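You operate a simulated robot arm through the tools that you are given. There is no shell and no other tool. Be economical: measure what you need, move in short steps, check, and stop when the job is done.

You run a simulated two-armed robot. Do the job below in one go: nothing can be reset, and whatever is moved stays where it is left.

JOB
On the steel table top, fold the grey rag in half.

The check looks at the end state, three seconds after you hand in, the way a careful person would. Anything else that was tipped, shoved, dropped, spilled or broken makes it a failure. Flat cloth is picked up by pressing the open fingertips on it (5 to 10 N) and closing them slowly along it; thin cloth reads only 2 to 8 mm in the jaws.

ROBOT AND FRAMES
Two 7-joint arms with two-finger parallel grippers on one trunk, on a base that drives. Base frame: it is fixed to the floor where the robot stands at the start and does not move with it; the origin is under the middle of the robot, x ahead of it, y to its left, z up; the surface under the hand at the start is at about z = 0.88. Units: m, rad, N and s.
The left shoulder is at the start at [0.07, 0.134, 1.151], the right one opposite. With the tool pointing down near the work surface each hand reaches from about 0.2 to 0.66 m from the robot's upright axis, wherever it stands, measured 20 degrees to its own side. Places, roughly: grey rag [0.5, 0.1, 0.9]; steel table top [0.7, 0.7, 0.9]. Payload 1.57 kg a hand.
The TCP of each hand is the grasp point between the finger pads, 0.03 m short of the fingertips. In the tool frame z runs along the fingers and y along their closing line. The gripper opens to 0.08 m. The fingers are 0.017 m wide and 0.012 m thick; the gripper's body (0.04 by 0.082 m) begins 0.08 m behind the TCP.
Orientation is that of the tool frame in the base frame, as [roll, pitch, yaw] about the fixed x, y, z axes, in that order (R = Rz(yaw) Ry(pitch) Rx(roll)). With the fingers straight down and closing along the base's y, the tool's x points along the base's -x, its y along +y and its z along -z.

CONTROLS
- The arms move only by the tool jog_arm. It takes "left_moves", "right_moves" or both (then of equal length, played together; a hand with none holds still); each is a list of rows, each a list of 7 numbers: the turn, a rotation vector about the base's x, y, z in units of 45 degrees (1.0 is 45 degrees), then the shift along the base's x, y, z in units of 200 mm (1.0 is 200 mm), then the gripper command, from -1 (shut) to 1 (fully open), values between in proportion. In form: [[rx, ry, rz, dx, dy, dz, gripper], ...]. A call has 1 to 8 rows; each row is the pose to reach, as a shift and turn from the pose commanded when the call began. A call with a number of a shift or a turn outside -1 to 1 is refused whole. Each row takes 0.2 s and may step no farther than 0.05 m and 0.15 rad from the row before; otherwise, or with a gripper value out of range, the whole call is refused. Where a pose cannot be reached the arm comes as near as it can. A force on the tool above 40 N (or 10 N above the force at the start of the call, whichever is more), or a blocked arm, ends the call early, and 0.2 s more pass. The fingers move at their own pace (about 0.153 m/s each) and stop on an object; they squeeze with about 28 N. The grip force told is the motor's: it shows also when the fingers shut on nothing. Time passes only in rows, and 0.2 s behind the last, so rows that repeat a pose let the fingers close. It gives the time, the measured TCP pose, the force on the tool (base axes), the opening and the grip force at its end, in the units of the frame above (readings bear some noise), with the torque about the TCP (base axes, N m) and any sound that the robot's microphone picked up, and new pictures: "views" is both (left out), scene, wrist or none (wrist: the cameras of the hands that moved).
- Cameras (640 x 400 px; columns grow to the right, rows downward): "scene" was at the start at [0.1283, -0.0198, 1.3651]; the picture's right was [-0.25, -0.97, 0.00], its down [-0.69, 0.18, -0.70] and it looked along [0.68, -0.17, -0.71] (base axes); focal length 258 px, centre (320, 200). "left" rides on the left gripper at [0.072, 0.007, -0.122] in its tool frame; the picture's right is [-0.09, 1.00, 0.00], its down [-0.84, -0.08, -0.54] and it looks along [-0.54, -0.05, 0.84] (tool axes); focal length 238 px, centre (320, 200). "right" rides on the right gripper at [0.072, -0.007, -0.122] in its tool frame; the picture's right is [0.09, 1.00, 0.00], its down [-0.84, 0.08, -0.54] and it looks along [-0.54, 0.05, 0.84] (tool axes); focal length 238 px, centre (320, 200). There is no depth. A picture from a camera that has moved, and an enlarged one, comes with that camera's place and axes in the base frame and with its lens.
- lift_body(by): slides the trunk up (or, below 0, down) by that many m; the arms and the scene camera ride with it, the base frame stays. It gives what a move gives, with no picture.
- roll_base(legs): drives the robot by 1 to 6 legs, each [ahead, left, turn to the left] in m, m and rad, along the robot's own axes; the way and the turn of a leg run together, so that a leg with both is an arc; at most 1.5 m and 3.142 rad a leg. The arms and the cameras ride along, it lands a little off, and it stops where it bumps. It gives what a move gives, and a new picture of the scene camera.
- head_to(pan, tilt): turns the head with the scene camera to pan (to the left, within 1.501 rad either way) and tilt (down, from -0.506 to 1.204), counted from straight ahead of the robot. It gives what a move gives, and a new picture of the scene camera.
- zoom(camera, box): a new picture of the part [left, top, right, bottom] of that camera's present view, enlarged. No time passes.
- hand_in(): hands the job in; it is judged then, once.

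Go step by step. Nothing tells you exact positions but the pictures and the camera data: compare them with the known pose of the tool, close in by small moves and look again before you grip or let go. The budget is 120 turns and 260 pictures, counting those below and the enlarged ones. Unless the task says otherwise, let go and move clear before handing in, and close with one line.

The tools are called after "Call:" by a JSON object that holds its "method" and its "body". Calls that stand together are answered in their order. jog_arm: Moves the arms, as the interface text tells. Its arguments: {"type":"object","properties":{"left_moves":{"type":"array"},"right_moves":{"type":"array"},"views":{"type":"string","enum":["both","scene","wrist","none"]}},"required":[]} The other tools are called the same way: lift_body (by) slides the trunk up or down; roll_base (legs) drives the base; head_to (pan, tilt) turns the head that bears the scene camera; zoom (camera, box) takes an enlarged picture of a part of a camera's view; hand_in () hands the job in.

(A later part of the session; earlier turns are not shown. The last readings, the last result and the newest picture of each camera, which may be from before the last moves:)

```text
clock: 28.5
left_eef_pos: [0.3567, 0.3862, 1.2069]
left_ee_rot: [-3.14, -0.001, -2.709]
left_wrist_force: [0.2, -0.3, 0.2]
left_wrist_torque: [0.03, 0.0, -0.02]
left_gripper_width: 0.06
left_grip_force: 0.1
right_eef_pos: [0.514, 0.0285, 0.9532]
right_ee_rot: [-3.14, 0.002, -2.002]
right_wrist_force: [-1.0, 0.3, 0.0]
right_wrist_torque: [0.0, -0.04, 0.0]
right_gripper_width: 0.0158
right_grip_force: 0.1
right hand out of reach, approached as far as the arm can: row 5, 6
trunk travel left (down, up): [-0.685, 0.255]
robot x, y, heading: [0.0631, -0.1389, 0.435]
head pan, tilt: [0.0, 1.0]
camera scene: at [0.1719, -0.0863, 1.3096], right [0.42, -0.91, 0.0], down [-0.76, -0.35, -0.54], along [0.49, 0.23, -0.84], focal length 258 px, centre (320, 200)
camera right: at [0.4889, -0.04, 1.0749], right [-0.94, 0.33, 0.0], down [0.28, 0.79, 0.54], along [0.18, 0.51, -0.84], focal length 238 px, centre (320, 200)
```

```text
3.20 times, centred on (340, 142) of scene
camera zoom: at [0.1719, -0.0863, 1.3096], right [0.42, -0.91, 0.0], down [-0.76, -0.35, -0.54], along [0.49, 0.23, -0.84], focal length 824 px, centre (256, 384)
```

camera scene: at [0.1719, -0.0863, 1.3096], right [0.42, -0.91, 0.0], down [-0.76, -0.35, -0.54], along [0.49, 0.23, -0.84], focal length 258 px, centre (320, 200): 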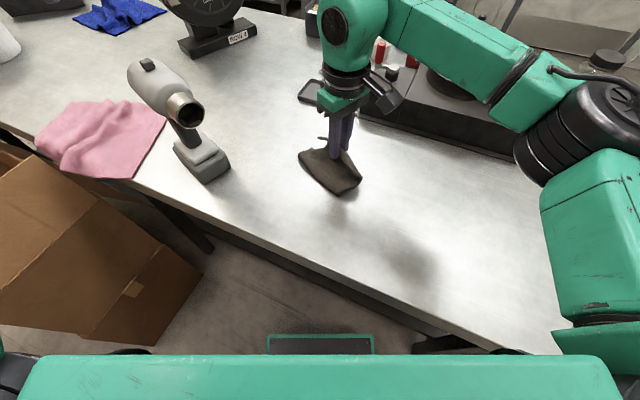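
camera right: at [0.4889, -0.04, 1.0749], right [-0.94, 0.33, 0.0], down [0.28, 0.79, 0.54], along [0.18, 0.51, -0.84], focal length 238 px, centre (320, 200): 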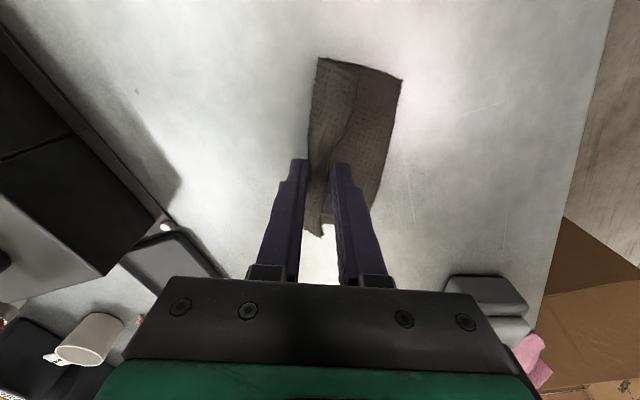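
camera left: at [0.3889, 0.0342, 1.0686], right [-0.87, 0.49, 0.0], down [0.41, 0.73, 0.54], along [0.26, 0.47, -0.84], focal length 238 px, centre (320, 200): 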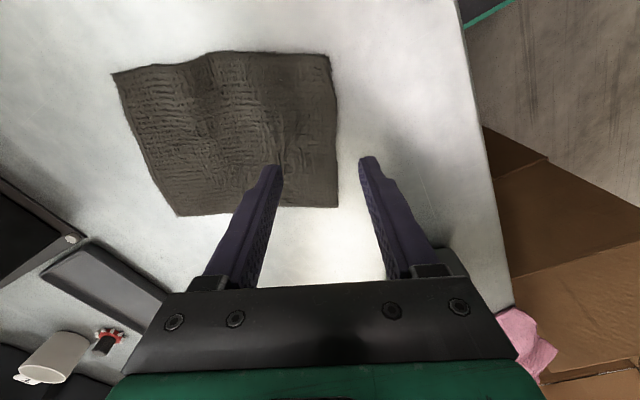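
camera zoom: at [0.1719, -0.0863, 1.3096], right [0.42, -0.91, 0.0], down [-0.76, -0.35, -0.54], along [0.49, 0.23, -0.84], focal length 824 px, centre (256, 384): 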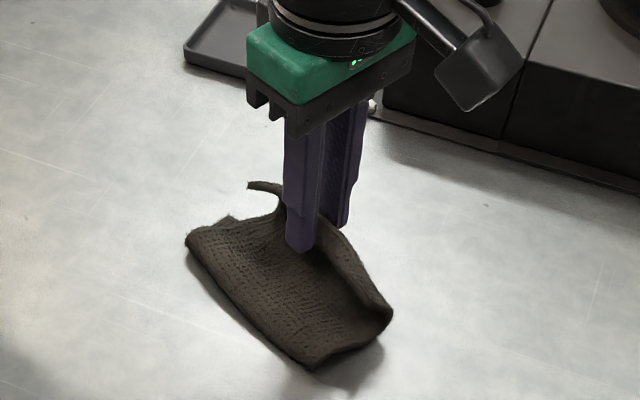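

The strip of edge still stands between the fingers. I'll raise the hand clear with the trunk and see how it settles.

Call:
{"method": "lift_body", "body": {"by": 0.1}}

Call:
{"method": "zoom", "body": {"camera": "scene", "box": [240, 100, 440, 225]}}

Call:
{"method": "zoom", "body": {"camera": "right", "box": [240, 60, 440, 260]}}

```text
clock: 29.8
left_eef_pos: [0.3567, 0.387, 1.3069]
left_ee_rot: [-3.139, -0.003, -2.71]
left_wrist_force: [0.2, -0.2, 0.1]
left_wrist_torque: [-0.03, -0.03, 0.01]
left_gripper_width: 0.0598
left_grip_force: 0.0
right_eef_pos: [0.514, 0.0288, 1.0534]
right_ee_rot: [-3.139, 0.003, -2.002]
right_wrist_force: [-0.9, 0.0, -1.3]
right_wrist_torque: [-0.02, -0.02, 0.01]
right_gripper_width: 0.0162
right_grip_force: 0.3
trunk travel left (down, up): [-0.785, 0.155]
robot x, y, heading: [0.0653, -0.1372, 0.435]
head pan, tilt: [0.0, 1.0]
```

```text
3.20 times, centred on (340, 162) of scene
camera zoom: at [0.1718, -0.0862, 1.4095], right [0.42, -0.91, 0.0], down [-0.76, -0.35, -0.54], along [0.49, 0.23, -0.84], focal length 824 px, centre (256, 320)
```

zoom: 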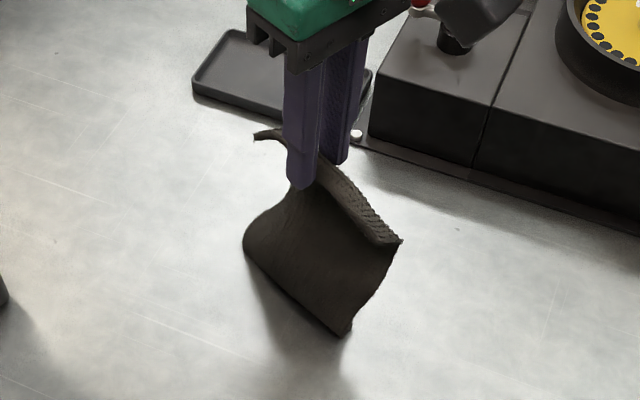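

```text
2.00 times, centred on (340, 160) of right
camera zoom: at [0.4888, -0.04, 1.1748], right [-0.94, 0.33, 0.0], down [0.28, 0.79, 0.54], along [0.18, 0.51, -0.84], focal length 477 px, centre (280, 280)
```

zoom: 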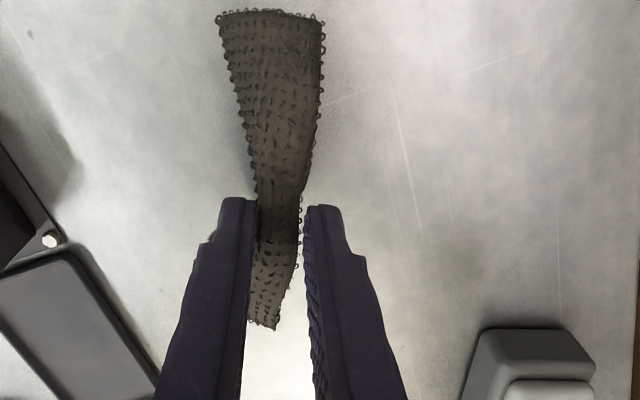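

The cloth is still stuck to the fingers and now hangs in a single sheet. I'll grip again, lay the far half back down while moving toward the robot, and then refold and release with a wider opening.

Call:
{"method": "jog_arm", "body": {"right_moves": [[0, 0, 0, 0, 0, 0, -1], [0, 0, 0, 0, 0, -0.05, -1], [0, 0, 0, -0.09, 0.041, -0.1, -1], [0, 0, 0, -0.18, 0.082, -0.175, -1], [0, 0, 0, -0.27, 0.123, -0.275, -1], [0, 0, 0, -0.34, 0.154, -0.375, -1], [0, 0, 0, -0.34, 0.154, -0.45, -1]], "views": "both"}}

Call:
{"method": "zoom", "body": {"camera": "scene", "box": [220, 80, 420, 205]}}

```text
clock: 31.4
left_eef_pos: [0.3573, 0.3873, 1.3057]
left_ee_rot: [-3.14, -0.003, -2.71]
left_wrist_force: [-0.3, 0.1, -0.8]
left_wrist_torque: [0.02, -0.02, 0.02]
left_gripper_width: 0.0599
left_grip_force: 0.1
right_eef_pos: [0.4467, 0.0599, 0.9634]
right_ee_rot: [-3.139, 0.002, -2.0]
right_wrist_force: [-0.1, -0.8, -0.2]
right_wrist_torque: [-0.01, 0.0, 0.02]
right_gripper_width: 0.0047
right_grip_force: 25.1
trunk travel left (down, up): [-0.785, 0.155]
robot x, y, heading: [0.0607, -0.1388, 0.429]
head pan, tilt: [0.0, 1.0]
camera scene: at [0.1719, -0.0865, 1.4096], right [0.42, -0.91, 0.0], down [-0.76, -0.35, -0.54], along [0.49, 0.23, -0.84], focal length 258 px, centre (320, 200)
camera right: at [0.421, -0.0083, 1.0842], right [-0.94, 0.33, 0.0], down [0.28, 0.79, 0.54], along [0.18, 0.51, -0.84], focal length 238 px, centre (320, 200)
```

scene: 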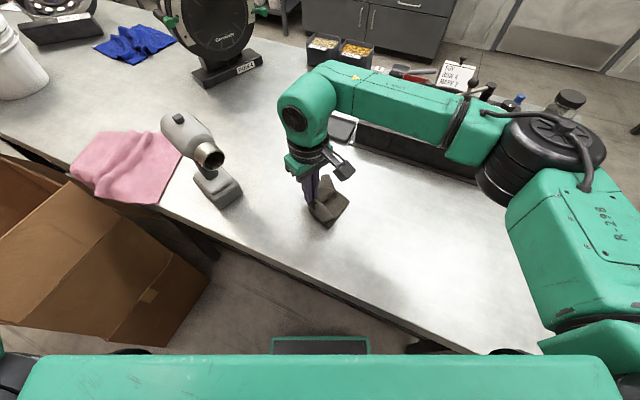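
right: 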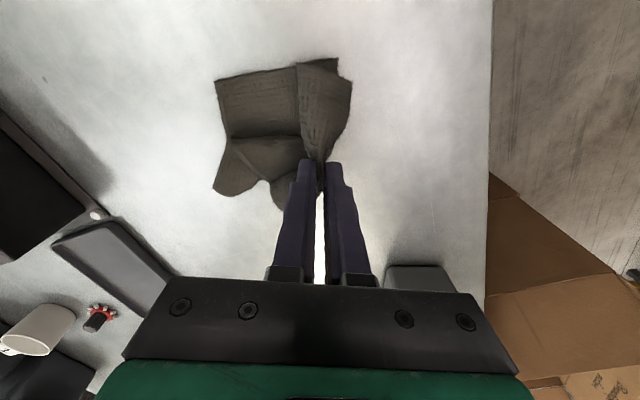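

```text
3.20 times, centred on (320, 142) of scene
camera zoom: at [0.1719, -0.0865, 1.4096], right [0.42, -0.91, 0.0], down [-0.76, -0.35, -0.54], along [0.49, 0.23, -0.84], focal length 824 px, centre (320, 384)
```

zoom: 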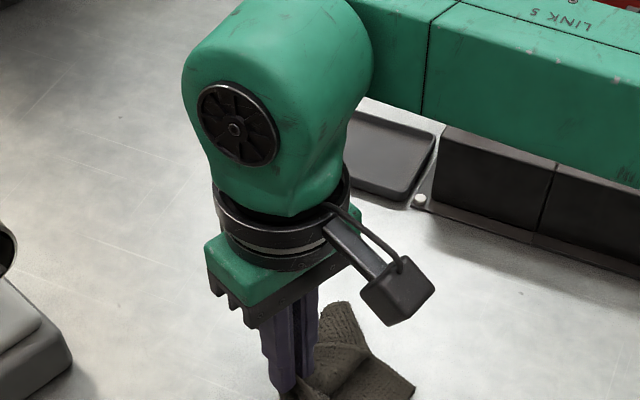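

The far half landed with a crease on its left side. I'll lift the sheet so it hangs straight, then lay it down again with a longer, flatter drag.

Call:
{"method": "jog_arm", "body": {"right_moves": [[0, 0, 0, 0.06, -0.03, 0.15, -1], [0, 0, 0, 0.13, -0.06, 0.3, -1], [0, 0, 0, 0.2, -0.09, 0.45, -1], [0, 0, 0, 0.24, -0.11, 0.55, -1], [0, 0, 0, 0.24, -0.11, 0.6, -1], [0, 0, 0, 0.24, -0.11, 0.6, -1], [0, 0, 0, 0.24, -0.11, 0.6, -1]], "views": "scene"}}

Call:
{"method": "zoom", "body": {"camera": "scene", "box": [240, 100, 440, 225]}}

```text
clock: 33.0
left_eef_pos: [0.3565, 0.3872, 1.3059]
left_ee_rot: [-3.139, -0.001, -2.71]
left_wrist_force: [-0.9, -0.8, 0.3]
left_wrist_torque: [-0.01, 0.0, 0.03]
left_gripper_width: 0.06
left_grip_force: 0.1
right_eef_pos: [0.4932, 0.0385, 1.0833]
right_ee_rot: [-3.141, 0.004, -2.003]
right_wrist_force: [-0.4, -0.4, -0.5]
right_wrist_torque: [0.0, 0.02, 0.01]
right_gripper_width: 0.0048
right_grip_force: 25.4
trunk travel left (down, up): [-0.785, 0.155]
robot x, y, heading: [0.0638, -0.1403, 0.428]
head pan, tilt: [0.0, 1.0]
camera scene: at [0.1717, -0.0864, 1.4096], right [0.42, -0.91, 0.0], down [-0.76, -0.35, -0.54], along [0.49, 0.23, -0.84], focal length 258 px, centre (320, 200)
```

scene: 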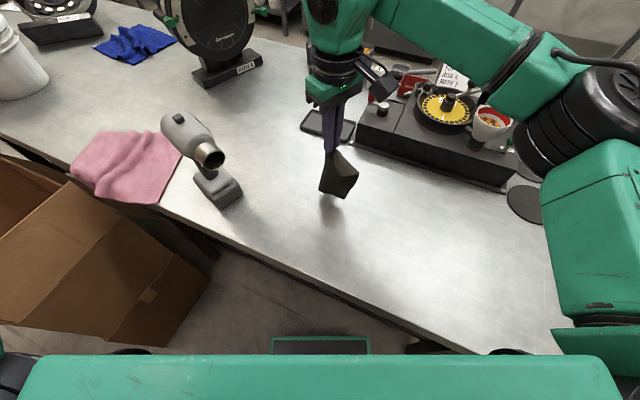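

```text
3.20 times, centred on (340, 162) of scene
camera zoom: at [0.1717, -0.0864, 1.4096], right [0.42, -0.91, 0.0], down [-0.76, -0.35, -0.54], along [0.49, 0.23, -0.84], focal length 824 px, centre (256, 320)
```

zoom: 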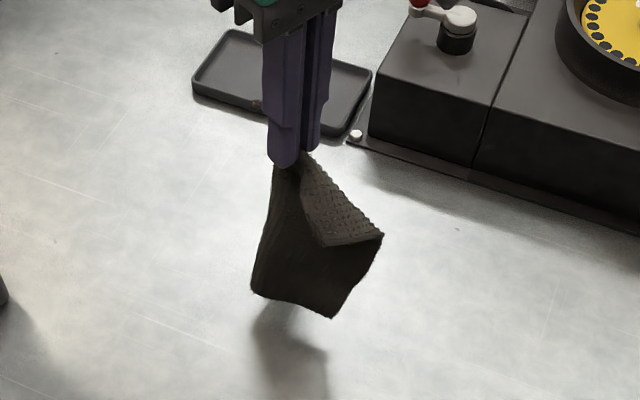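

It hangs straight now. I'll lay it down, drawing back toward the robot as it descends.

Call:
{"method": "jog_arm", "body": {"right_moves": [[0, 0, 0, 0, 0, -0.14, -1], [0, 0, 0, -0.137, 0.062, -0.215, -1], [0, 0, 0, -0.273, 0.123, -0.315, -1], [0, 0, 0, -0.41, 0.185, -0.44, -1], [0, 0, 0, -0.523, 0.236, -0.59, -1], [0, 0, 0, -0.614, 0.277, -0.74, -1], [0, 0, 0, -0.683, 0.308, -0.8, -1]], "views": "both"}}

```text
clock: 34.6
left_eef_pos: [0.3557, 0.3879, 1.3062]
left_ee_rot: [-3.14, 0.001, -2.711]
left_wrist_force: [0.8, -0.6, 0.4]
left_wrist_torque: [-0.03, 0.01, -0.01]
left_gripper_width: 0.06
left_grip_force: 0.0
right_eef_pos: [0.3572, 0.1005, 0.9236]
right_ee_rot: [-3.14, 0.002, -2.001]
right_wrist_force: [0.0, -0.3, -0.1]
right_wrist_torque: [0.02, -0.02, 0.0]
right_gripper_width: 0.0047
right_grip_force: 25.2
trunk travel left (down, up): [-0.785, 0.155]
robot x, y, heading: [0.059, -0.1402, 0.431]
head pan, tilt: [0.0, 1.0]
camera scene: at [0.1714, -0.086, 1.4096], right [0.42, -0.91, 0.0], down [-0.76, -0.35, -0.54], along [0.49, 0.23, -0.84], focal length 258 px, centre (320, 200)
camera right: at [0.3328, 0.0317, 1.0449], right [-0.94, 0.33, 0.0], down [0.28, 0.79, 0.54], along [0.18, 0.51, -0.84], focal length 238 px, centre (320, 200)
```

scene: 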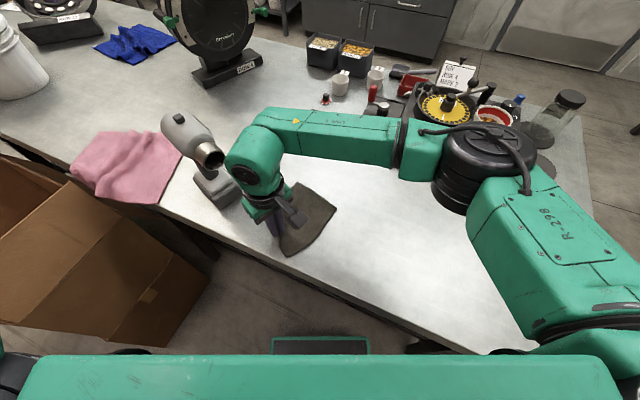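
right: 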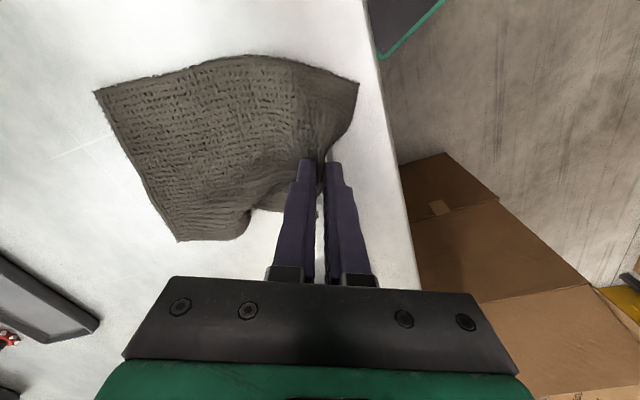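

The rag is flat again and closer in. Its far edge now runs from (.472,.008) to (.50,.128), with its middle at (.486,.068). I'll fold along that direction.

Call:
{"method": "jog_arm", "body": {"right_moves": [[0, 0, 0, 0, 0, 0.15, -1], [0, 0, 0.05, 0.073, -0.018, 0.275, -1], [0, 0, 0.1, 0.17, -0.043, 0.325, -1], [0, 0, 0.15, 0.291, -0.074, 0.35, -1], [0, 0, 0.15, 0.412, -0.104, 0.3, -1], [0, 0, 0.15, 0.519, -0.131, 0.2, -1]], "views": "both"}}

```text
clock: 36.0
left_eef_pos: [0.3575, 0.3871, 1.3064]
left_ee_rot: [3.141, -0.004, -2.712]
left_wrist_force: [0.2, -0.6, -0.7]
left_wrist_torque: [0.0, 0.01, 0.03]
left_gripper_width: 0.0599
left_grip_force: 0.0
right_eef_pos: [0.4598, 0.0728, 0.9613]
right_ee_rot: [-3.139, 0.001, -1.884]
right_wrist_force: [-1.8, 0.8, -0.9]
right_wrist_torque: [0.0, 0.06, 0.01]
right_gripper_width: 0.0047
right_grip_force: 25.4
trunk travel left (down, up): [-0.785, 0.155]
robot x, y, heading: [0.0662, -0.1362, 0.429]
head pan, tilt: [0.0, 1.0]
camera scene: at [0.1728, -0.0864, 1.4095], right [0.42, -0.91, 0.0], down [-0.77, -0.35, -0.54], along [0.49, 0.23, -0.84], focal length 258 px, centre (320, 200)
camera right: at [0.4448, 0.0026, 1.0829], right [-0.98, 0.22, 0.0], down [0.18, 0.82, 0.54], along [0.12, 0.53, -0.84], focal length 238 px, centre (320, 200)
```

scene: 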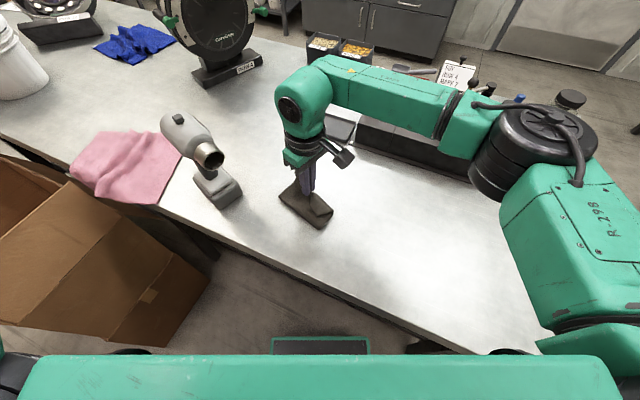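
right: 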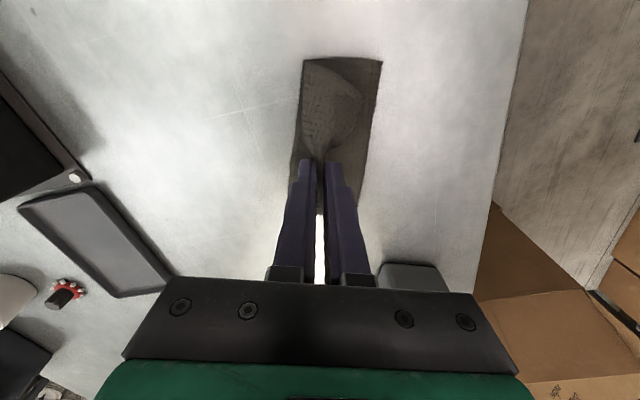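

The cloth is doubling over nicely. I'll finish the fold onto the far edge, lower it and open the fingers wide before rising.

Call:
{"method": "jog_arm", "body": {"right_moves": [[0, 0, 0, 0.05, -0.015, -0.05, -1], [0, 0, 0, 0.09, -0.025, -0.12, -1], [0, 0, 0, 0.1, -0.03, -0.19, -1], [0, 0, 0, 0.1, -0.03, -0.2, -1], [0, 0, 0, 0.1, -0.03, -0.2, -0.7], [0, 0, 0, 0.1, -0.03, -0.2, -0.4], [0, 0, 0, 0.1, -0.03, -0.2, -0.1], [0, 0, 0, 0.1, -0.03, -0.2, 0.2]], "views": "both"}}

Call:
{"method": "zoom", "body": {"camera": "scene", "box": [220, 120, 420, 245]}}

```text
clock: 37.8
left_eef_pos: [0.3572, 0.3873, 1.3062]
left_ee_rot: [-3.14, 0.0, -2.711]
left_wrist_force: [-0.4, -0.5, -0.1]
left_wrist_torque: [-0.01, 0.0, -0.04]
left_gripper_width: 0.0598
left_grip_force: 0.1
right_eef_pos: [0.4705, 0.0694, 0.9523]
right_ee_rot: [-3.14, 0.002, -1.883]
right_wrist_force: [0.8, -0.1, 0.0]
right_wrist_torque: [-0.01, 0.03, -0.02]
right_gripper_width: 0.0479
right_grip_force: 0.0
right hand out of reach, approached as far as the arm can: row 2, 3, 4, 5, 6, 7, 8
trunk travel left (down, up): [-0.785, 0.155]
robot x, y, heading: [0.0647, -0.1358, 0.43]
head pan, tilt: [0.0, 1.0]
camera scene: at [0.1717, -0.0863, 1.4096], right [0.42, -0.91, 0.0], down [-0.76, -0.35, -0.54], along [0.49, 0.23, -0.84], focal length 258 px, centre (320, 200)
camera right: at [0.454, -0.0005, 1.0738], right [-0.98, 0.22, 0.0], down [0.18, 0.82, 0.54], along [0.12, 0.53, -0.84], focal length 238 px, centre (320, 200)
```

scene: 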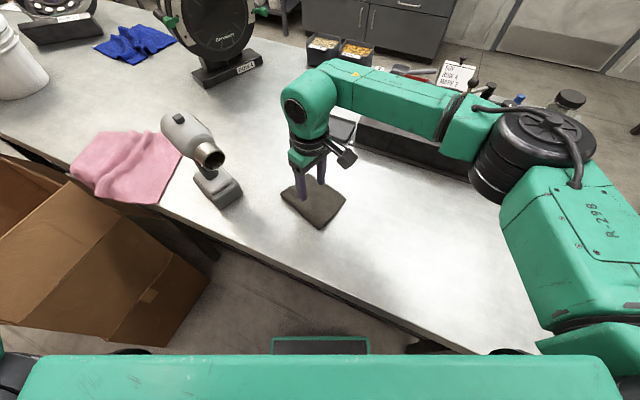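
right: 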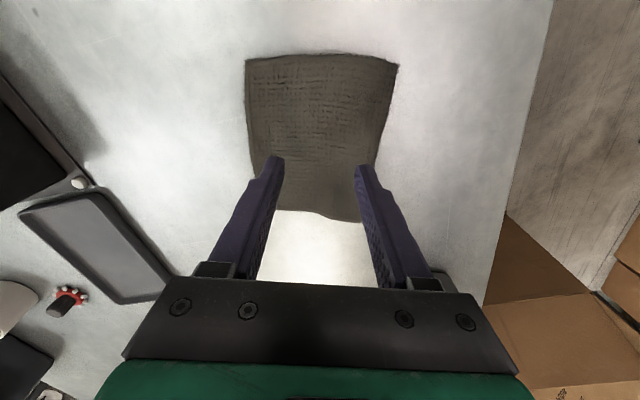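

```text
3.20 times, centred on (320, 182) of scene
camera zoom: at [0.1717, -0.0863, 1.4096], right [0.42, -0.91, 0.0], down [-0.76, -0.35, -0.54], along [0.49, 0.23, -0.84], focal length 824 px, centre (320, 256)
```

zoom: 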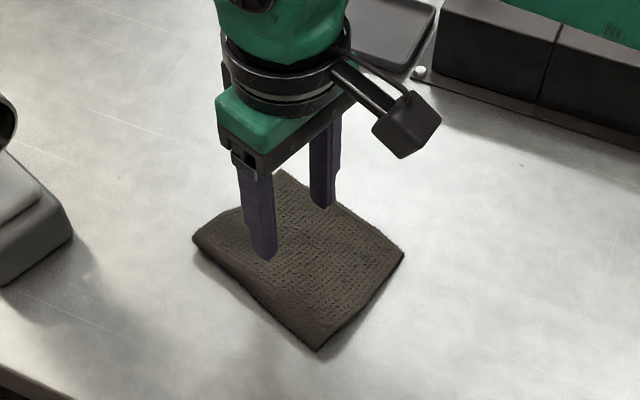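

I released from slightly higher than intended because of the reach limit. I'll raise the hand clear and measure what lies there.

Call:
{"method": "lift_body", "body": {"by": 0.1}}

Call:
{"method": "zoom", "body": {"camera": "right", "box": [200, 40, 440, 240]}}

Call:
{"method": "zoom", "body": {"camera": "scene", "box": [250, 150, 410, 250]}}

```text
clock: 39.1
left_eef_pos: [0.3553, 0.3879, 1.4062]
left_ee_rot: [-3.139, 0.001, -2.708]
left_wrist_force: [0.7, -0.6, 1.1]
left_wrist_torque: [-0.01, -0.01, 0.03]
left_gripper_width: 0.0599
left_grip_force: 0.1
right_eef_pos: [0.4705, 0.0701, 1.0523]
right_ee_rot: [-3.14, 0.002, -1.883]
right_wrist_force: [-0.1, 0.4, 0.0]
right_wrist_torque: [-0.02, 0.02, -0.02]
right_gripper_width: 0.0477
right_grip_force: 0.0
trunk travel left (down, up): [-0.885, 0.055]
robot x, y, heading: [0.0592, -0.1367, 0.434]
head pan, tilt: [0.0, 1.0]
```

```text
2.00 times, centred on (320, 140) of right
camera zoom: at [0.4541, -0.0005, 1.1738], right [-0.98, 0.22, 0.0], down [0.18, 0.82, 0.54], along [0.12, 0.53, -0.84], focal length 477 px, centre (320, 320)
```

zoom: 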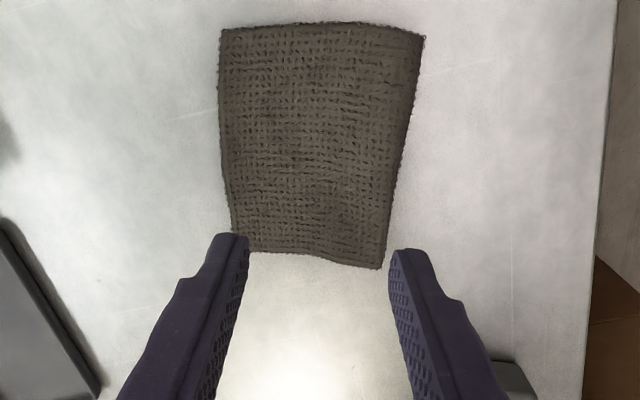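

```text
4.00 times, centred on (330, 200) of scene
camera zoom: at [0.1717, -0.0863, 1.5096], right [0.42, -0.91, 0.0], down [-0.76, -0.35, -0.54], along [0.49, 0.23, -0.84], focal length 1030 px, centre (280, 200)
```

zoom: 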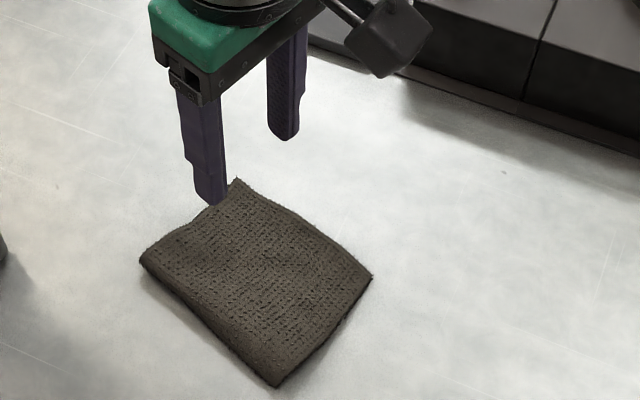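

The rag is folded, but the flap overshoots the under layer's far edge by about 4.5 cm. I'll regrip the flap edge, which needs the base turned further left so the wrist pose is comfortable. First I swing the right hand out to the right so that it clears the heat gun.

Call:
{"method": "jog_arm", "body": {"right_moves": [[0, 0, -0.09, 0.0, -0.15, 0.05, 0.2], [0, 0, -0.18, 0.0, -0.32, 0.1, 0.2], [0, 0, -0.27, 0.0, -0.5, 0.15, 0.2], [0, 0, -0.36, 0.0, -0.67, 0.2, 0.2], [0, 0, -0.45, 0.0, -0.84, 0.2, 0.2], [0, 0, -0.53, 0.0, -1.0, 0.2, 0.2]], "views": "scene"}}

```text
clock: 40.5
left_eef_pos: [0.356, 0.386, 1.4079]
left_ee_rot: [-3.141, 0.0, -2.71]
left_wrist_force: [1.0, 0.0, 0.3]
left_wrist_torque: [-0.01, -0.01, 0.01]
left_gripper_width: 0.0601
left_grip_force: 0.0
right_eef_pos: [0.4709, -0.1296, 1.0909]
right_ee_rot: [-3.141, 0.003, -2.299]
right_wrist_force: [0.2, 0.5, 0.4]
right_wrist_torque: [-0.01, -0.01, 0.02]
right_gripper_width: 0.0477
right_grip_force: 0.1
trunk travel left (down, up): [-0.885, 0.055]
robot x, y, heading: [0.0621, -0.135, 0.432]
head pan, tilt: [0.0, 1.0]
camera scene: at [0.1712, -0.0886, 1.5097], right [0.42, -0.91, 0.0], down [-0.76, -0.35, -0.54], along [0.49, 0.23, -0.84], focal length 258 px, centre (320, 200)
```

scene: 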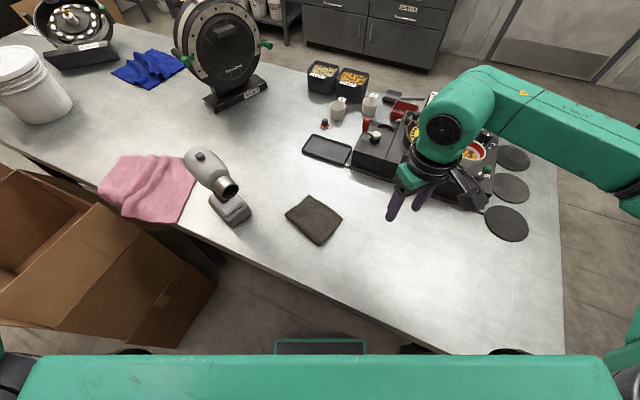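

The rag is fully visible now, so I'll take a close look before turning.

Call:
{"method": "zoom", "body": {"camera": "scene", "box": [274, 185, 354, 250]}}

Call:
{"method": "roll_base", "body": {"legs": [[0, 0, 0.45]]}}

```text
6.15 times, centred on (314, 218) of scene
camera zoom: at [0.1712, -0.0886, 1.5097], right [0.42, -0.91, 0.0], down [-0.76, -0.35, -0.54], along [0.49, 0.23, -0.84], focal length 1585 px, centre (357, 92)
```

zoom: 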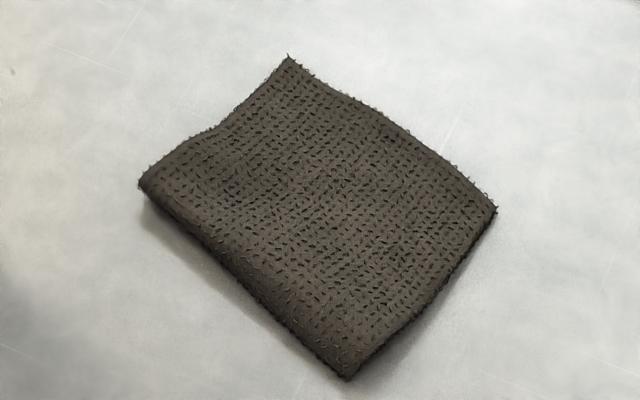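

```text
clock: 42.2
left_eef_pos: [0.1033, 0.4627, 1.4075]
left_ee_rot: [-3.141, -0.003, -2.265]
left_wrist_force: [0.0, 0.5, 1.3]
left_wrist_torque: [-0.02, 0.0, -0.02]
left_gripper_width: 0.06
left_grip_force: 0.0
right_eef_pos: [0.4284, 0.0453, 1.0922]
right_ee_rot: [3.141, 0.002, -1.856]
right_wrist_force: [0.7, -0.5, -0.5]
right_wrist_torque: [0.01, -0.03, -0.01]
right_gripper_width: 0.0478
right_grip_force: 0.0
trunk travel left (down, up): [-0.885, 0.055]
robot x, y, heading: [0.0619, -0.1343, 0.877]
head pan, tilt: [0.0, 1.0]
camera scene: at [0.1406, -0.045, 1.5096], right [0.77, -0.64, 0.0], down [-0.54, -0.65, -0.54], along [0.35, 0.42, -0.84], focal length 258 px, centre (320, 200)
```

scene: 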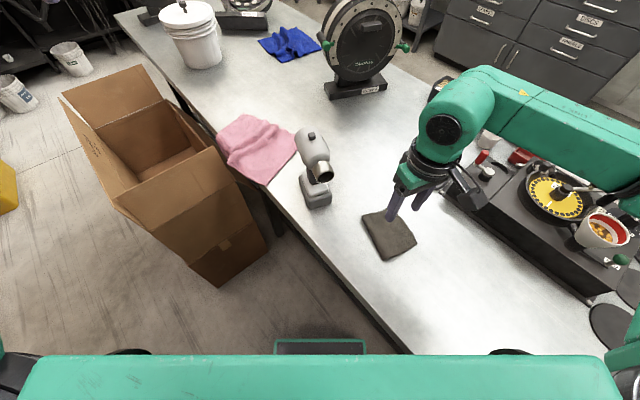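

Heading is now 0.88 rad. The flap edge runs from (.539,.120) to (.505,0), with its middle at (.522,.060), and the hand yaw already matches. I'll move over that edge with a small opening so that only about 1 cm gets pinched.

Call:
{"method": "jog_arm", "body": {"right_moves": [[0, 0, 0.01, 0.15, 0.03, -0.05, -0.4], [0, 0, 0.01, 0.3, 0.05, -0.15, -0.4], [0, 0, 0.01, 0.46, 0.072, -0.3, -0.4], [0, 0, 0.01, 0.46, 0.072, -0.5, -0.4], [0, 0, 0.01, 0.46, 0.072, -0.65, -0.4], [0, 0, 0.01, 0.46, 0.072, -0.76, -0.4]], "views": "both"}}

```text
clock: 43.6
left_eef_pos: [0.1027, 0.4627, 1.4057]
left_ee_rot: [-3.141, -0.001, -2.265]
left_wrist_force: [1.4, 0.0, 0.5]
left_wrist_torque: [-0.01, 0.0, -0.01]
left_gripper_width: 0.0601
left_grip_force: 0.2
right_eef_pos: [0.5192, 0.0614, 0.9384]
right_ee_rot: [-3.138, 0.002, -1.849]
right_wrist_force: [0.0, -0.3, -0.4]
right_wrist_torque: [-0.03, -0.02, 0.02]
right_gripper_width: 0.024
right_grip_force: 0.1
trunk travel left (down, up): [-0.885, 0.055]
robot x, y, heading: [0.0619, -0.138, 0.875]
head pan, tilt: [0.0, 1.0]
camera scene: at [0.1399, -0.0436, 1.5095], right [0.77, -0.64, 0.0], down [-0.54, -0.65, -0.54], along [0.35, 0.41, -0.84], focal length 258 px, centre (320, 200)
camera right: at [0.5047, -0.0102, 1.0594], right [-0.98, 0.18, 0.0], down [0.15, 0.83, 0.54], along [0.1, 0.53, -0.84], focal length 238 px, centre (320, 200)
```

scene: 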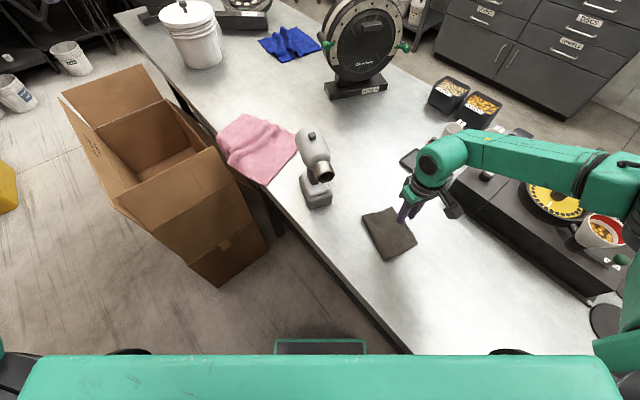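
right: 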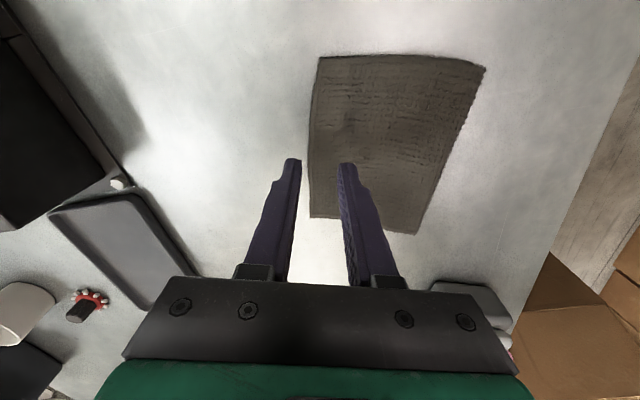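

The fingers straddle the flap edge. The right forearm now runs above the stove items, so I'll check the clearance there before lowering.

Call:
{"method": "zoom", "body": {"camera": "scene", "box": [400, 90, 640, 320]}}

Call:
{"method": "head_to", "body": {"pan": -0.8, "tilt": 0.7}}

```text
1.74 times, centred on (520, 205) of scene
camera zoom: at [0.1399, -0.0436, 1.5095], right [0.77, -0.64, 0.0], down [-0.54, -0.65, -0.54], along [0.35, 0.41, -0.84], focal length 448 px, centre (-28, 191)
```

zoom: 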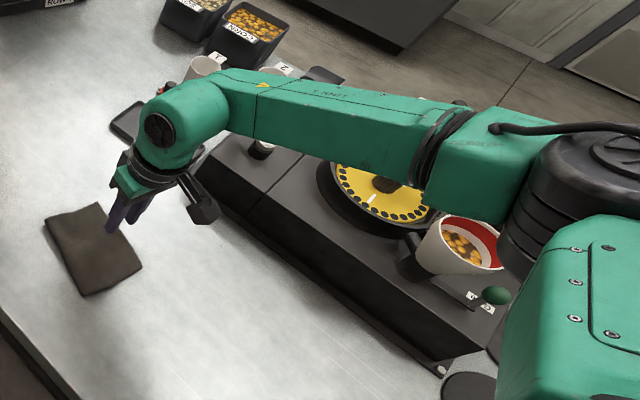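

```text
clock: 44.8
left_eef_pos: [0.102, 0.4622, 1.406]
left_ee_rot: [-3.141, 0.0, -2.265]
left_wrist_force: [-0.1, -0.9, 0.2]
left_wrist_torque: [0.02, -0.01, 0.06]
left_gripper_width: 0.0599
left_grip_force: 0.2
right_eef_pos: [0.519, 0.0616, 0.9385]
right_ee_rot: [-3.137, 0.001, -1.849]
right_wrist_force: [-0.2, -0.9, 0.6]
right_wrist_torque: [0.0, -0.02, -0.02]
right_gripper_width: 0.0242
right_grip_force: 0.1
trunk travel left (down, up): [-0.885, 0.055]
robot x, y, heading: [0.0644, -0.1364, 0.873]
head pan, tilt: [-0.799, 0.7]
camera scene: at [0.1797, -0.0914, 1.5329], right [0.08, -1.0, 0.0], down [-0.64, -0.05, -0.76], along [0.76, 0.06, -0.64], focal length 258 px, centre (320, 200)
```

scene: 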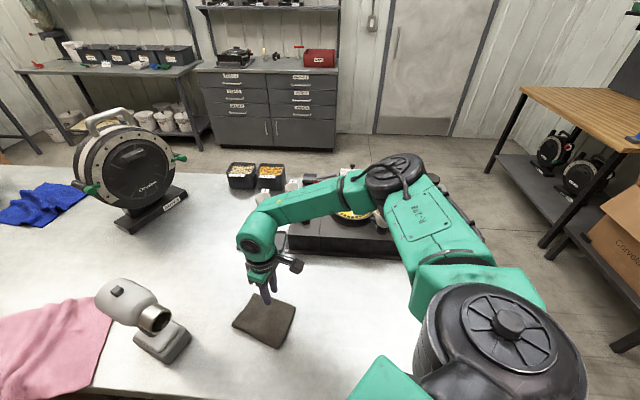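

The elbow sits higher than the wrist and clears the stove items, so lowering 2 to 3 cm is safe. Going down to light contact.

Call:
{"method": "jog_arm", "body": {"right_moves": [[0, 0, 0, 0.01, -0.003, -0.05, -0.4], [0, 0, 0, 0.015, -0.005, -0.09, -0.4], [0, 0, 0, 0.015, -0.005, -0.115, -0.4], [0, 0, 0, 0.015, -0.005, -0.125, -0.4]], "views": "wrist"}}

```text
clock: 45.8
left_eef_pos: [0.1023, 0.4626, 1.4072]
left_ee_rot: [-3.141, 0.0, -2.264]
left_wrist_force: [0.2, 0.2, 0.6]
left_wrist_torque: [0.01, 0.01, -0.06]
left_gripper_width: 0.0598
left_grip_force: 0.0
right_eef_pos: [0.519, 0.0601, 0.9395]
right_ee_rot: [-3.139, 0.001, -1.849]
right_wrist_force: [-0.7, -0.6, 0.3]
right_wrist_torque: [0.04, 0.04, -0.02]
right_gripper_width: 0.024
right_grip_force: 0.0
right hand out of reach, approached as far as the arm can: row 1, 2, 3, 4
trunk travel left (down, up): [-0.885, 0.055]
robot x, y, heading: [0.0634, -0.1363, 0.875]
head pan, tilt: [-0.799, 0.7]
camera right: at [0.5042, -0.0108, 1.0598], right [-0.98, 0.18, 0.0], down [0.15, 0.83, 0.54], along [0.1, 0.53, -0.84], focal length 238 px, centre (320, 200)
```

right: 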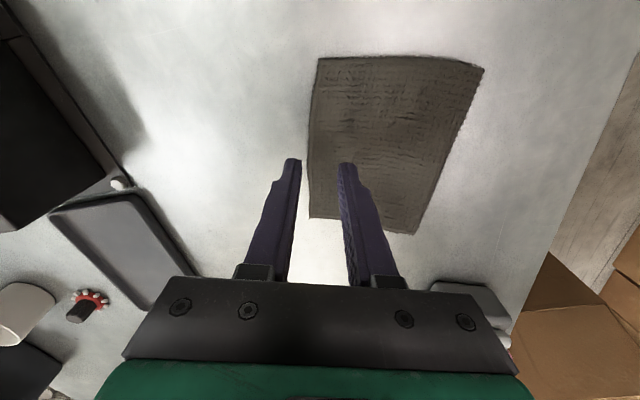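

The arm is at its downward limit here, so I'll lower the trunk a little to make contact.

Call:
{"method": "lift_body", "body": {"by": -0.026}}

```text
clock: 46.5
left_eef_pos: [0.1011, 0.4617, 1.381]
left_ee_rot: [-3.14, -0.001, -2.265]
left_wrist_force: [0.4, 0.2, 0.3]
left_wrist_torque: [0.0, -0.03, 0.06]
left_gripper_width: 0.06
left_grip_force: 0.1
right_eef_pos: [0.5186, 0.0615, 0.9125]
right_ee_rot: [-3.136, 0.003, -1.847]
right_wrist_force: [0.5, 1.5, 5.6]
right_wrist_torque: [0.03, 0.09, -0.05]
right_gripper_width: 0.0233
right_grip_force: 0.2
trunk travel left (down, up): [-0.859, 0.081]
robot x, y, heading: [0.0641, -0.1376, 0.876]
head pan, tilt: [-0.799, 0.7]
```

Contact is 5.6 N, which is right. Closing slowly.

Call:
{"method": "jog_arm", "body": {"right_moves": [[0, 0, 0, 0, 0, 0, -0.5], [0, 0, 0, 0, 0, 0, -0.6], [0, 0, 0, 0, 0, 0, -0.7], [0, 0, 0, 0, 0, 0, -0.8], [0, 0, 0, 0, 0, 0, -0.9], [0, 0, 0, 0, 0, 0, -1], [0, 0, 0, 0, 0, 0, -1]], "views": "wrist"}}

```text
clock: 48.1
left_eef_pos: [0.1009, 0.46, 1.3805]
left_ee_rot: [-3.14, -0.001, -2.265]
left_wrist_force: [0.0, 0.8, 0.1]
left_wrist_torque: [0.01, -0.03, 0.01]
left_gripper_width: 0.0599
left_grip_force: 0.1
right_eef_pos: [0.5174, 0.0601, 0.913]
right_ee_rot: [-3.139, 0.002, -1.847]
right_wrist_force: [-0.2, 0.7, 6.6]
right_wrist_torque: [-0.03, 0.05, 0.0]
right_gripper_width: 0.0
right_grip_force: 21.5
trunk travel left (down, up): [-0.859, 0.081]
robot x, y, heading: [0.0635, -0.141, 0.874]
head pan, tilt: [-0.799, 0.7]
camera right: at [0.5031, -0.0111, 1.0344], right [-0.98, 0.18, 0.0], down [0.15, 0.83, 0.54], along [0.1, 0.53, -0.84], focal length 238 px, centre (320, 200)
```

right: 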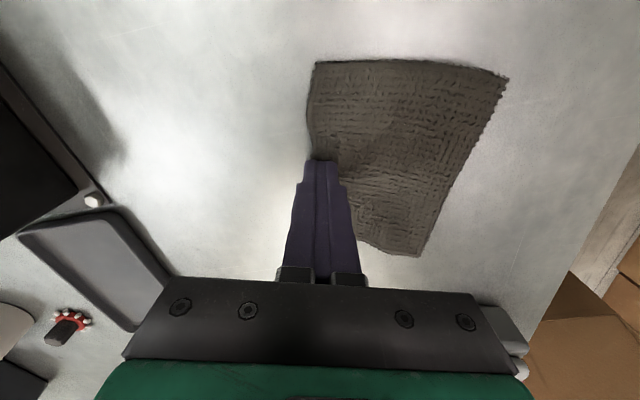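

The fingers closed on nothing, because the edge was pushed inward. I'll rise slightly, open to about 4 cm, shift 1.5 cm onto the cloth and press again.

Call:
{"method": "lift_body", "body": {"by": 0.015}}

Call:
{"method": "jog_arm", "body": {"right_moves": [[0, 0, 0, 0, 0, 0, -0.5], [0, 0, 0, -0.04, 0.01, 0, -0.05], [0, 0, 0, -0.065, 0.018, 0, -0.05], [0, 0, 0, -0.065, 0.018, 0, -0.05]], "views": "wrist"}}

```text
clock: 48.7
left_eef_pos: [0.1023, 0.4623, 1.3966]
left_ee_rot: [-3.141, 0.0, -2.266]
left_wrist_force: [-0.5, 0.0, -0.7]
left_wrist_torque: [0.02, 0.0, 0.0]
left_gripper_width: 0.0599
left_grip_force: 0.0
right_eef_pos: [0.5167, 0.0593, 0.9279]
right_ee_rot: [-3.138, 0.003, -1.849]
right_wrist_force: [0.5, -0.2, 0.5]
right_wrist_torque: [-0.02, -0.03, -0.02]
right_gripper_width: 0.0
right_grip_force: 21.4
trunk travel left (down, up): [-0.874, 0.066]
robot x, y, heading: [0.0659, -0.1376, 0.881]
head pan, tilt: [-0.799, 0.7]
```

```text
clock: 49.7
left_eef_pos: [0.1029, 0.4624, 1.3967]
left_ee_rot: [3.141, -0.002, -2.265]
left_wrist_force: [0.5, 0.3, 0.7]
left_wrist_torque: [-0.03, -0.02, 0.02]
left_gripper_width: 0.0601
left_grip_force: 0.0
right_eef_pos: [0.5054, 0.0639, 0.9282]
right_ee_rot: [-3.14, 0.0, -1.849]
right_wrist_force: [-0.2, 0.9, -1.3]
right_wrist_torque: [-0.02, -0.02, 0.01]
right_gripper_width: 0.038
right_grip_force: 0.1
trunk travel left (down, up): [-0.874, 0.066]
robot x, y, heading: [0.0642, -0.1333, 0.874]
head pan, tilt: [-0.799, 0.7]
camera right: at [0.4913, -0.0071, 1.0489], right [-0.98, 0.18, 0.0], down [0.15, 0.83, 0.54], along [0.1, 0.53, -0.84], focal length 238 px, centre (320, 200)
```

right: 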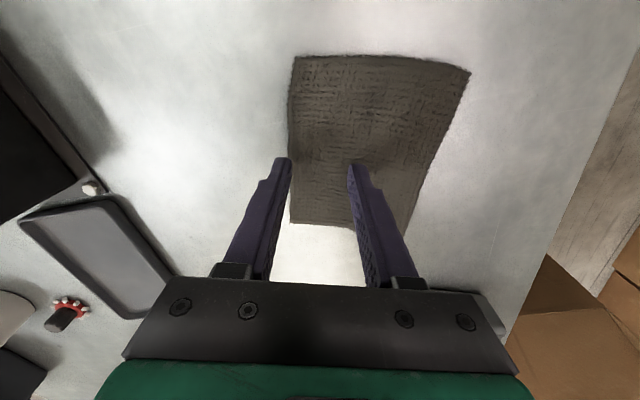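

Call:
{"method": "jog_arm", "body": {"right_moves": [[0, 0, 0, 0.027, -0.008, 0, -0.05]], "views": "none"}}

Call:
{"method": "lift_body", "body": {"by": -0.0165}}

```text
clock: 50.1
left_eef_pos: [0.1027, 0.4622, 1.3959]
left_ee_rot: [-3.141, 0.0, -2.266]
left_wrist_force: [1.2, -0.2, -0.4]
left_wrist_torque: [-0.03, -0.03, 0.01]
left_gripper_width: 0.0601
left_grip_force: 0.1
right_eef_pos: [0.5113, 0.0625, 0.9283]
right_ee_rot: [-3.139, 0.001, -1.85]
right_wrist_force: [-0.1, 0.0, 1.3]
right_wrist_torque: [0.0, -0.03, 0.02]
right_gripper_width: 0.0381
right_grip_force: 0.1
trunk travel left (down, up): [-0.874, 0.066]
robot x, y, heading: [0.0646, -0.136, 0.878]
head pan, tilt: [-0.799, 0.7]
```

```text
clock: 50.8
left_eef_pos: [0.0984, 0.4608, 1.381]
left_ee_rot: [-3.14, 0.0, -2.266]
left_wrist_force: [0.3, 0.4, -1.0]
left_wrist_torque: [0.02, 0.02, 0.01]
left_gripper_width: 0.06
left_grip_force: 0.0
right_eef_pos: [0.5069, 0.0635, 0.9145]
right_ee_rot: [-3.138, 0.009, -1.849]
right_wrist_force: [1.4, -0.8, 21.1]
right_wrist_torque: [0.16, 0.49, 0.02]
right_gripper_width: 0.037
right_grip_force: 0.0
trunk travel left (down, up): [-0.858, 0.082]
robot x, y, heading: [0.062, -0.1358, 0.873]
head pan, tilt: [-0.799, 0.7]
```

21 N is too much. I'll ease up 2 mm and then close.

Call:
{"method": "jog_arm", "body": {"right_moves": [[0, 0, 0, 0, 0, 0.01, -0.05], [0, 0, 0, 0, 0, 0.01, -0.2], [0, 0, 0, 0, 0, 0.01, -0.35], [0, 0, 0, 0, 0, 0.01, -0.5], [0, 0, 0, 0, 0, 0.01, -0.65], [0, 0, 0, 0, 0, 0.01, -0.8], [0, 0, 0, 0, 0, 0.01, -1], [0, 0, 0, 0, 0, 0.01, -1]], "views": "wrist"}}

```text
clock: 52.6
left_eef_pos: [0.1003, 0.4607, 1.3805]
left_ee_rot: [-3.139, 0.003, -2.265]
left_wrist_force: [0.1, 0.1, -0.4]
left_wrist_torque: [-0.02, -0.01, -0.01]
left_gripper_width: 0.0601
left_grip_force: 0.1
right_eef_pos: [0.5086, 0.061, 0.9142]
right_ee_rot: [-3.137, 0.004, -1.849]
right_wrist_force: [-1.8, -1.2, 16.1]
right_wrist_torque: [0.04, 0.22, 0.02]
right_gripper_width: 0.0043
right_grip_force: 24.6
trunk travel left (down, up): [-0.858, 0.082]
robot x, y, heading: [0.0643, -0.1367, 0.879]
head pan, tilt: [-0.799, 0.7]
camera right: at [0.4939, -0.01, 1.0352], right [-0.98, 0.18, -0.01], down [0.15, 0.83, 0.54], along [0.11, 0.53, -0.84], focal length 238 px, centre (320, 200)
```

right: 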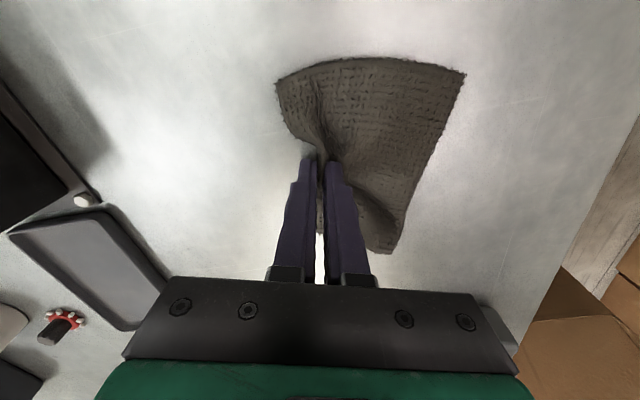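

Gripped at 4.3 mm. I'll lift the flap and draw it back toward the robot.

Call:
{"method": "jog_arm", "body": {"right_moves": [[0, 0, 0, 0, 0, 0.1, -1], [0, 0, 0, -0.03, 0.008, 0.2, -1], [0, 0, 0, -0.08, 0.022, 0.3, -1], [0, 0, 0, -0.13, 0.037, 0.36, -1], [0, 0, 0, -0.17, 0.048, 0.4, -1], [0, 0, 0, -0.17, 0.048, 0.4, -1]], "views": "both"}}

Call:
{"method": "zoom", "body": {"camera": "scene", "box": [200, 240, 320, 360]}}

```text
clock: 54.0
left_eef_pos: [0.1026, 0.4622, 1.3798]
left_ee_rot: [3.141, -0.001, -2.264]
left_wrist_force: [0.2, -0.5, -0.6]
left_wrist_torque: [0.0, 0.01, 0.01]
left_gripper_width: 0.0599
left_grip_force: 0.0
right_eef_pos: [0.4758, 0.0718, 0.9924]
right_ee_rot: [-3.138, 0.002, -1.848]
right_wrist_force: [0.4, 0.1, -0.9]
right_wrist_torque: [0.01, 0.01, 0.02]
right_gripper_width: 0.0041
right_grip_force: 24.5
trunk travel left (down, up): [-0.858, 0.082]
robot x, y, heading: [0.0609, -0.136, 0.872]
head pan, tilt: [-0.799, 0.7]
camera scene: at [0.1795, -0.0915, 1.5055], right [0.08, -1.0, 0.0], down [-0.64, -0.05, -0.76], along [0.76, 0.06, -0.64], focal length 258 px, centre (320, 200)
camera right: at [0.4623, 0.0, 1.1147], right [-0.98, 0.18, 0.0], down [0.15, 0.83, 0.54], along [0.1, 0.53, -0.84], focal length 238 px, centre (320, 200)
```

scene: 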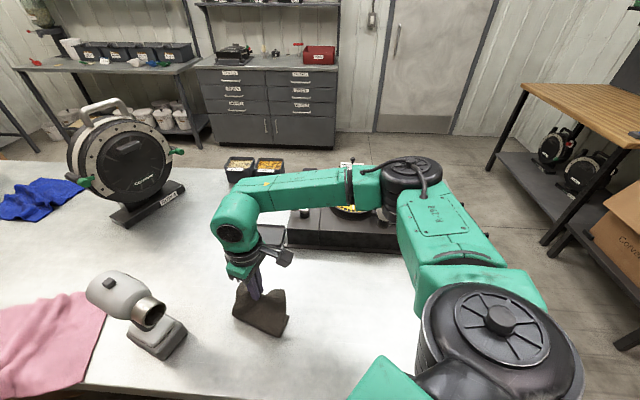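
right: 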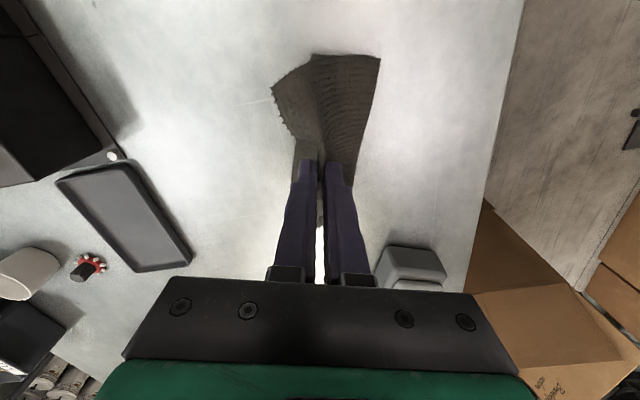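

```text
3.33 times, centred on (260, 300) of scene
camera zoom: at [0.1795, -0.0915, 1.5055], right [0.08, -1.0, 0.0], down [-0.64, -0.05, -0.76], along [0.76, 0.06, -0.64], focal length 859 px, centre (520, -133)
```

zoom: 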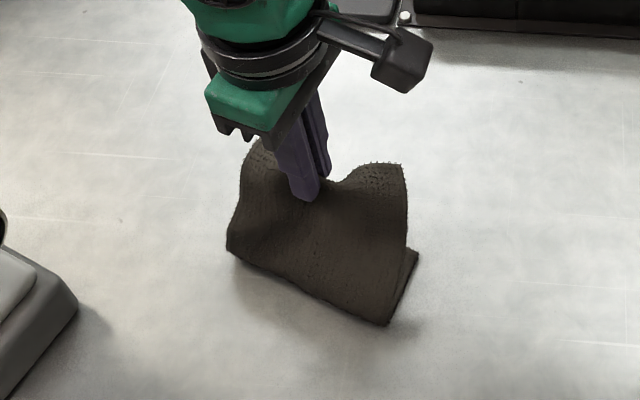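

The flap is lifted with its corners well supported. The under layer is only about 5 cm deep, so I'll draw the flap back to lay more of it down, then bring it over so the edge lands on the under layer's far edge at about (.488,.068).

Call:
{"method": "jog_arm", "body": {"right_moves": [[0, 0, 0, -0.1, 0.03, -0.02, -1], [0, 0, 0, -0.25, 0.07, -0.08, -1], [0, 0, 0, -0.415, 0.116, -0.187, -1], [0, 0, 0, -0.415, 0.116, -0.187, -1]], "views": "both"}}

Call:
{"method": "zoom", "body": {"camera": "scene", "box": [180, 240, 320, 380]}}

```text
clock: 55.0
left_eef_pos: [0.1023, 0.4622, 1.3791]
left_ee_rot: [-3.141, 0.0, -2.267]
left_wrist_force: [-0.8, -0.2, -0.3]
left_wrist_torque: [-0.02, -0.02, -0.02]
left_gripper_width: 0.0597
left_grip_force: 0.1
right_eef_pos: [0.3923, 0.0965, 0.9581]
right_ee_rot: [-3.139, 0.001, -1.847]
right_wrist_force: [-0.3, 0.5, -1.2]
right_wrist_torque: [0.03, 0.07, -0.03]
right_gripper_width: 0.0042
right_grip_force: 25.0
trunk travel left (down, up): [-0.858, 0.082]
robot x, y, heading: [0.0616, -0.1363, 0.881]
head pan, tilt: [-0.799, 0.7]
camera scene: at [0.1799, -0.0918, 1.5055], right [0.08, -1.0, 0.0], down [-0.64, -0.05, -0.76], along [0.76, 0.06, -0.64], focal length 258 px, centre (320, 200)
camera right: at [0.3785, 0.0245, 1.0786], right [-0.98, 0.18, 0.0], down [0.15, 0.83, 0.54], along [0.1, 0.53, -0.84], focal length 238 px, centre (320, 200)
```

scene: 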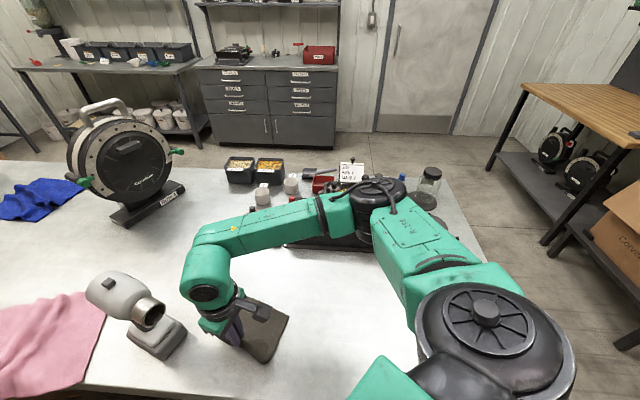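
right: 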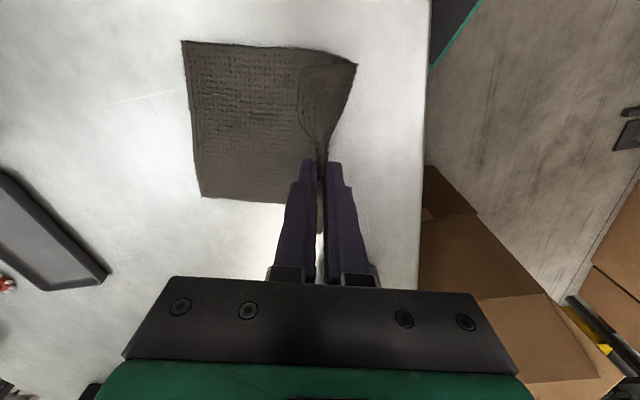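

```text
2.86 times, centred on (250, 310) of scene
camera zoom: at [0.1799, -0.0918, 1.5055], right [0.08, -1.0, 0.0], down [-0.64, -0.05, -0.76], along [0.76, 0.06, -0.64], focal length 736 px, centre (520, -114)
```

zoom: 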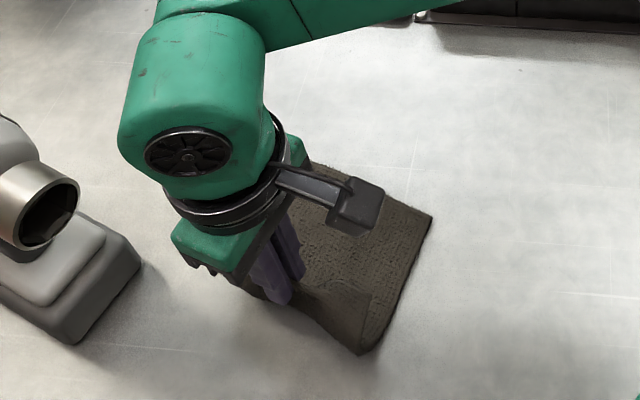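

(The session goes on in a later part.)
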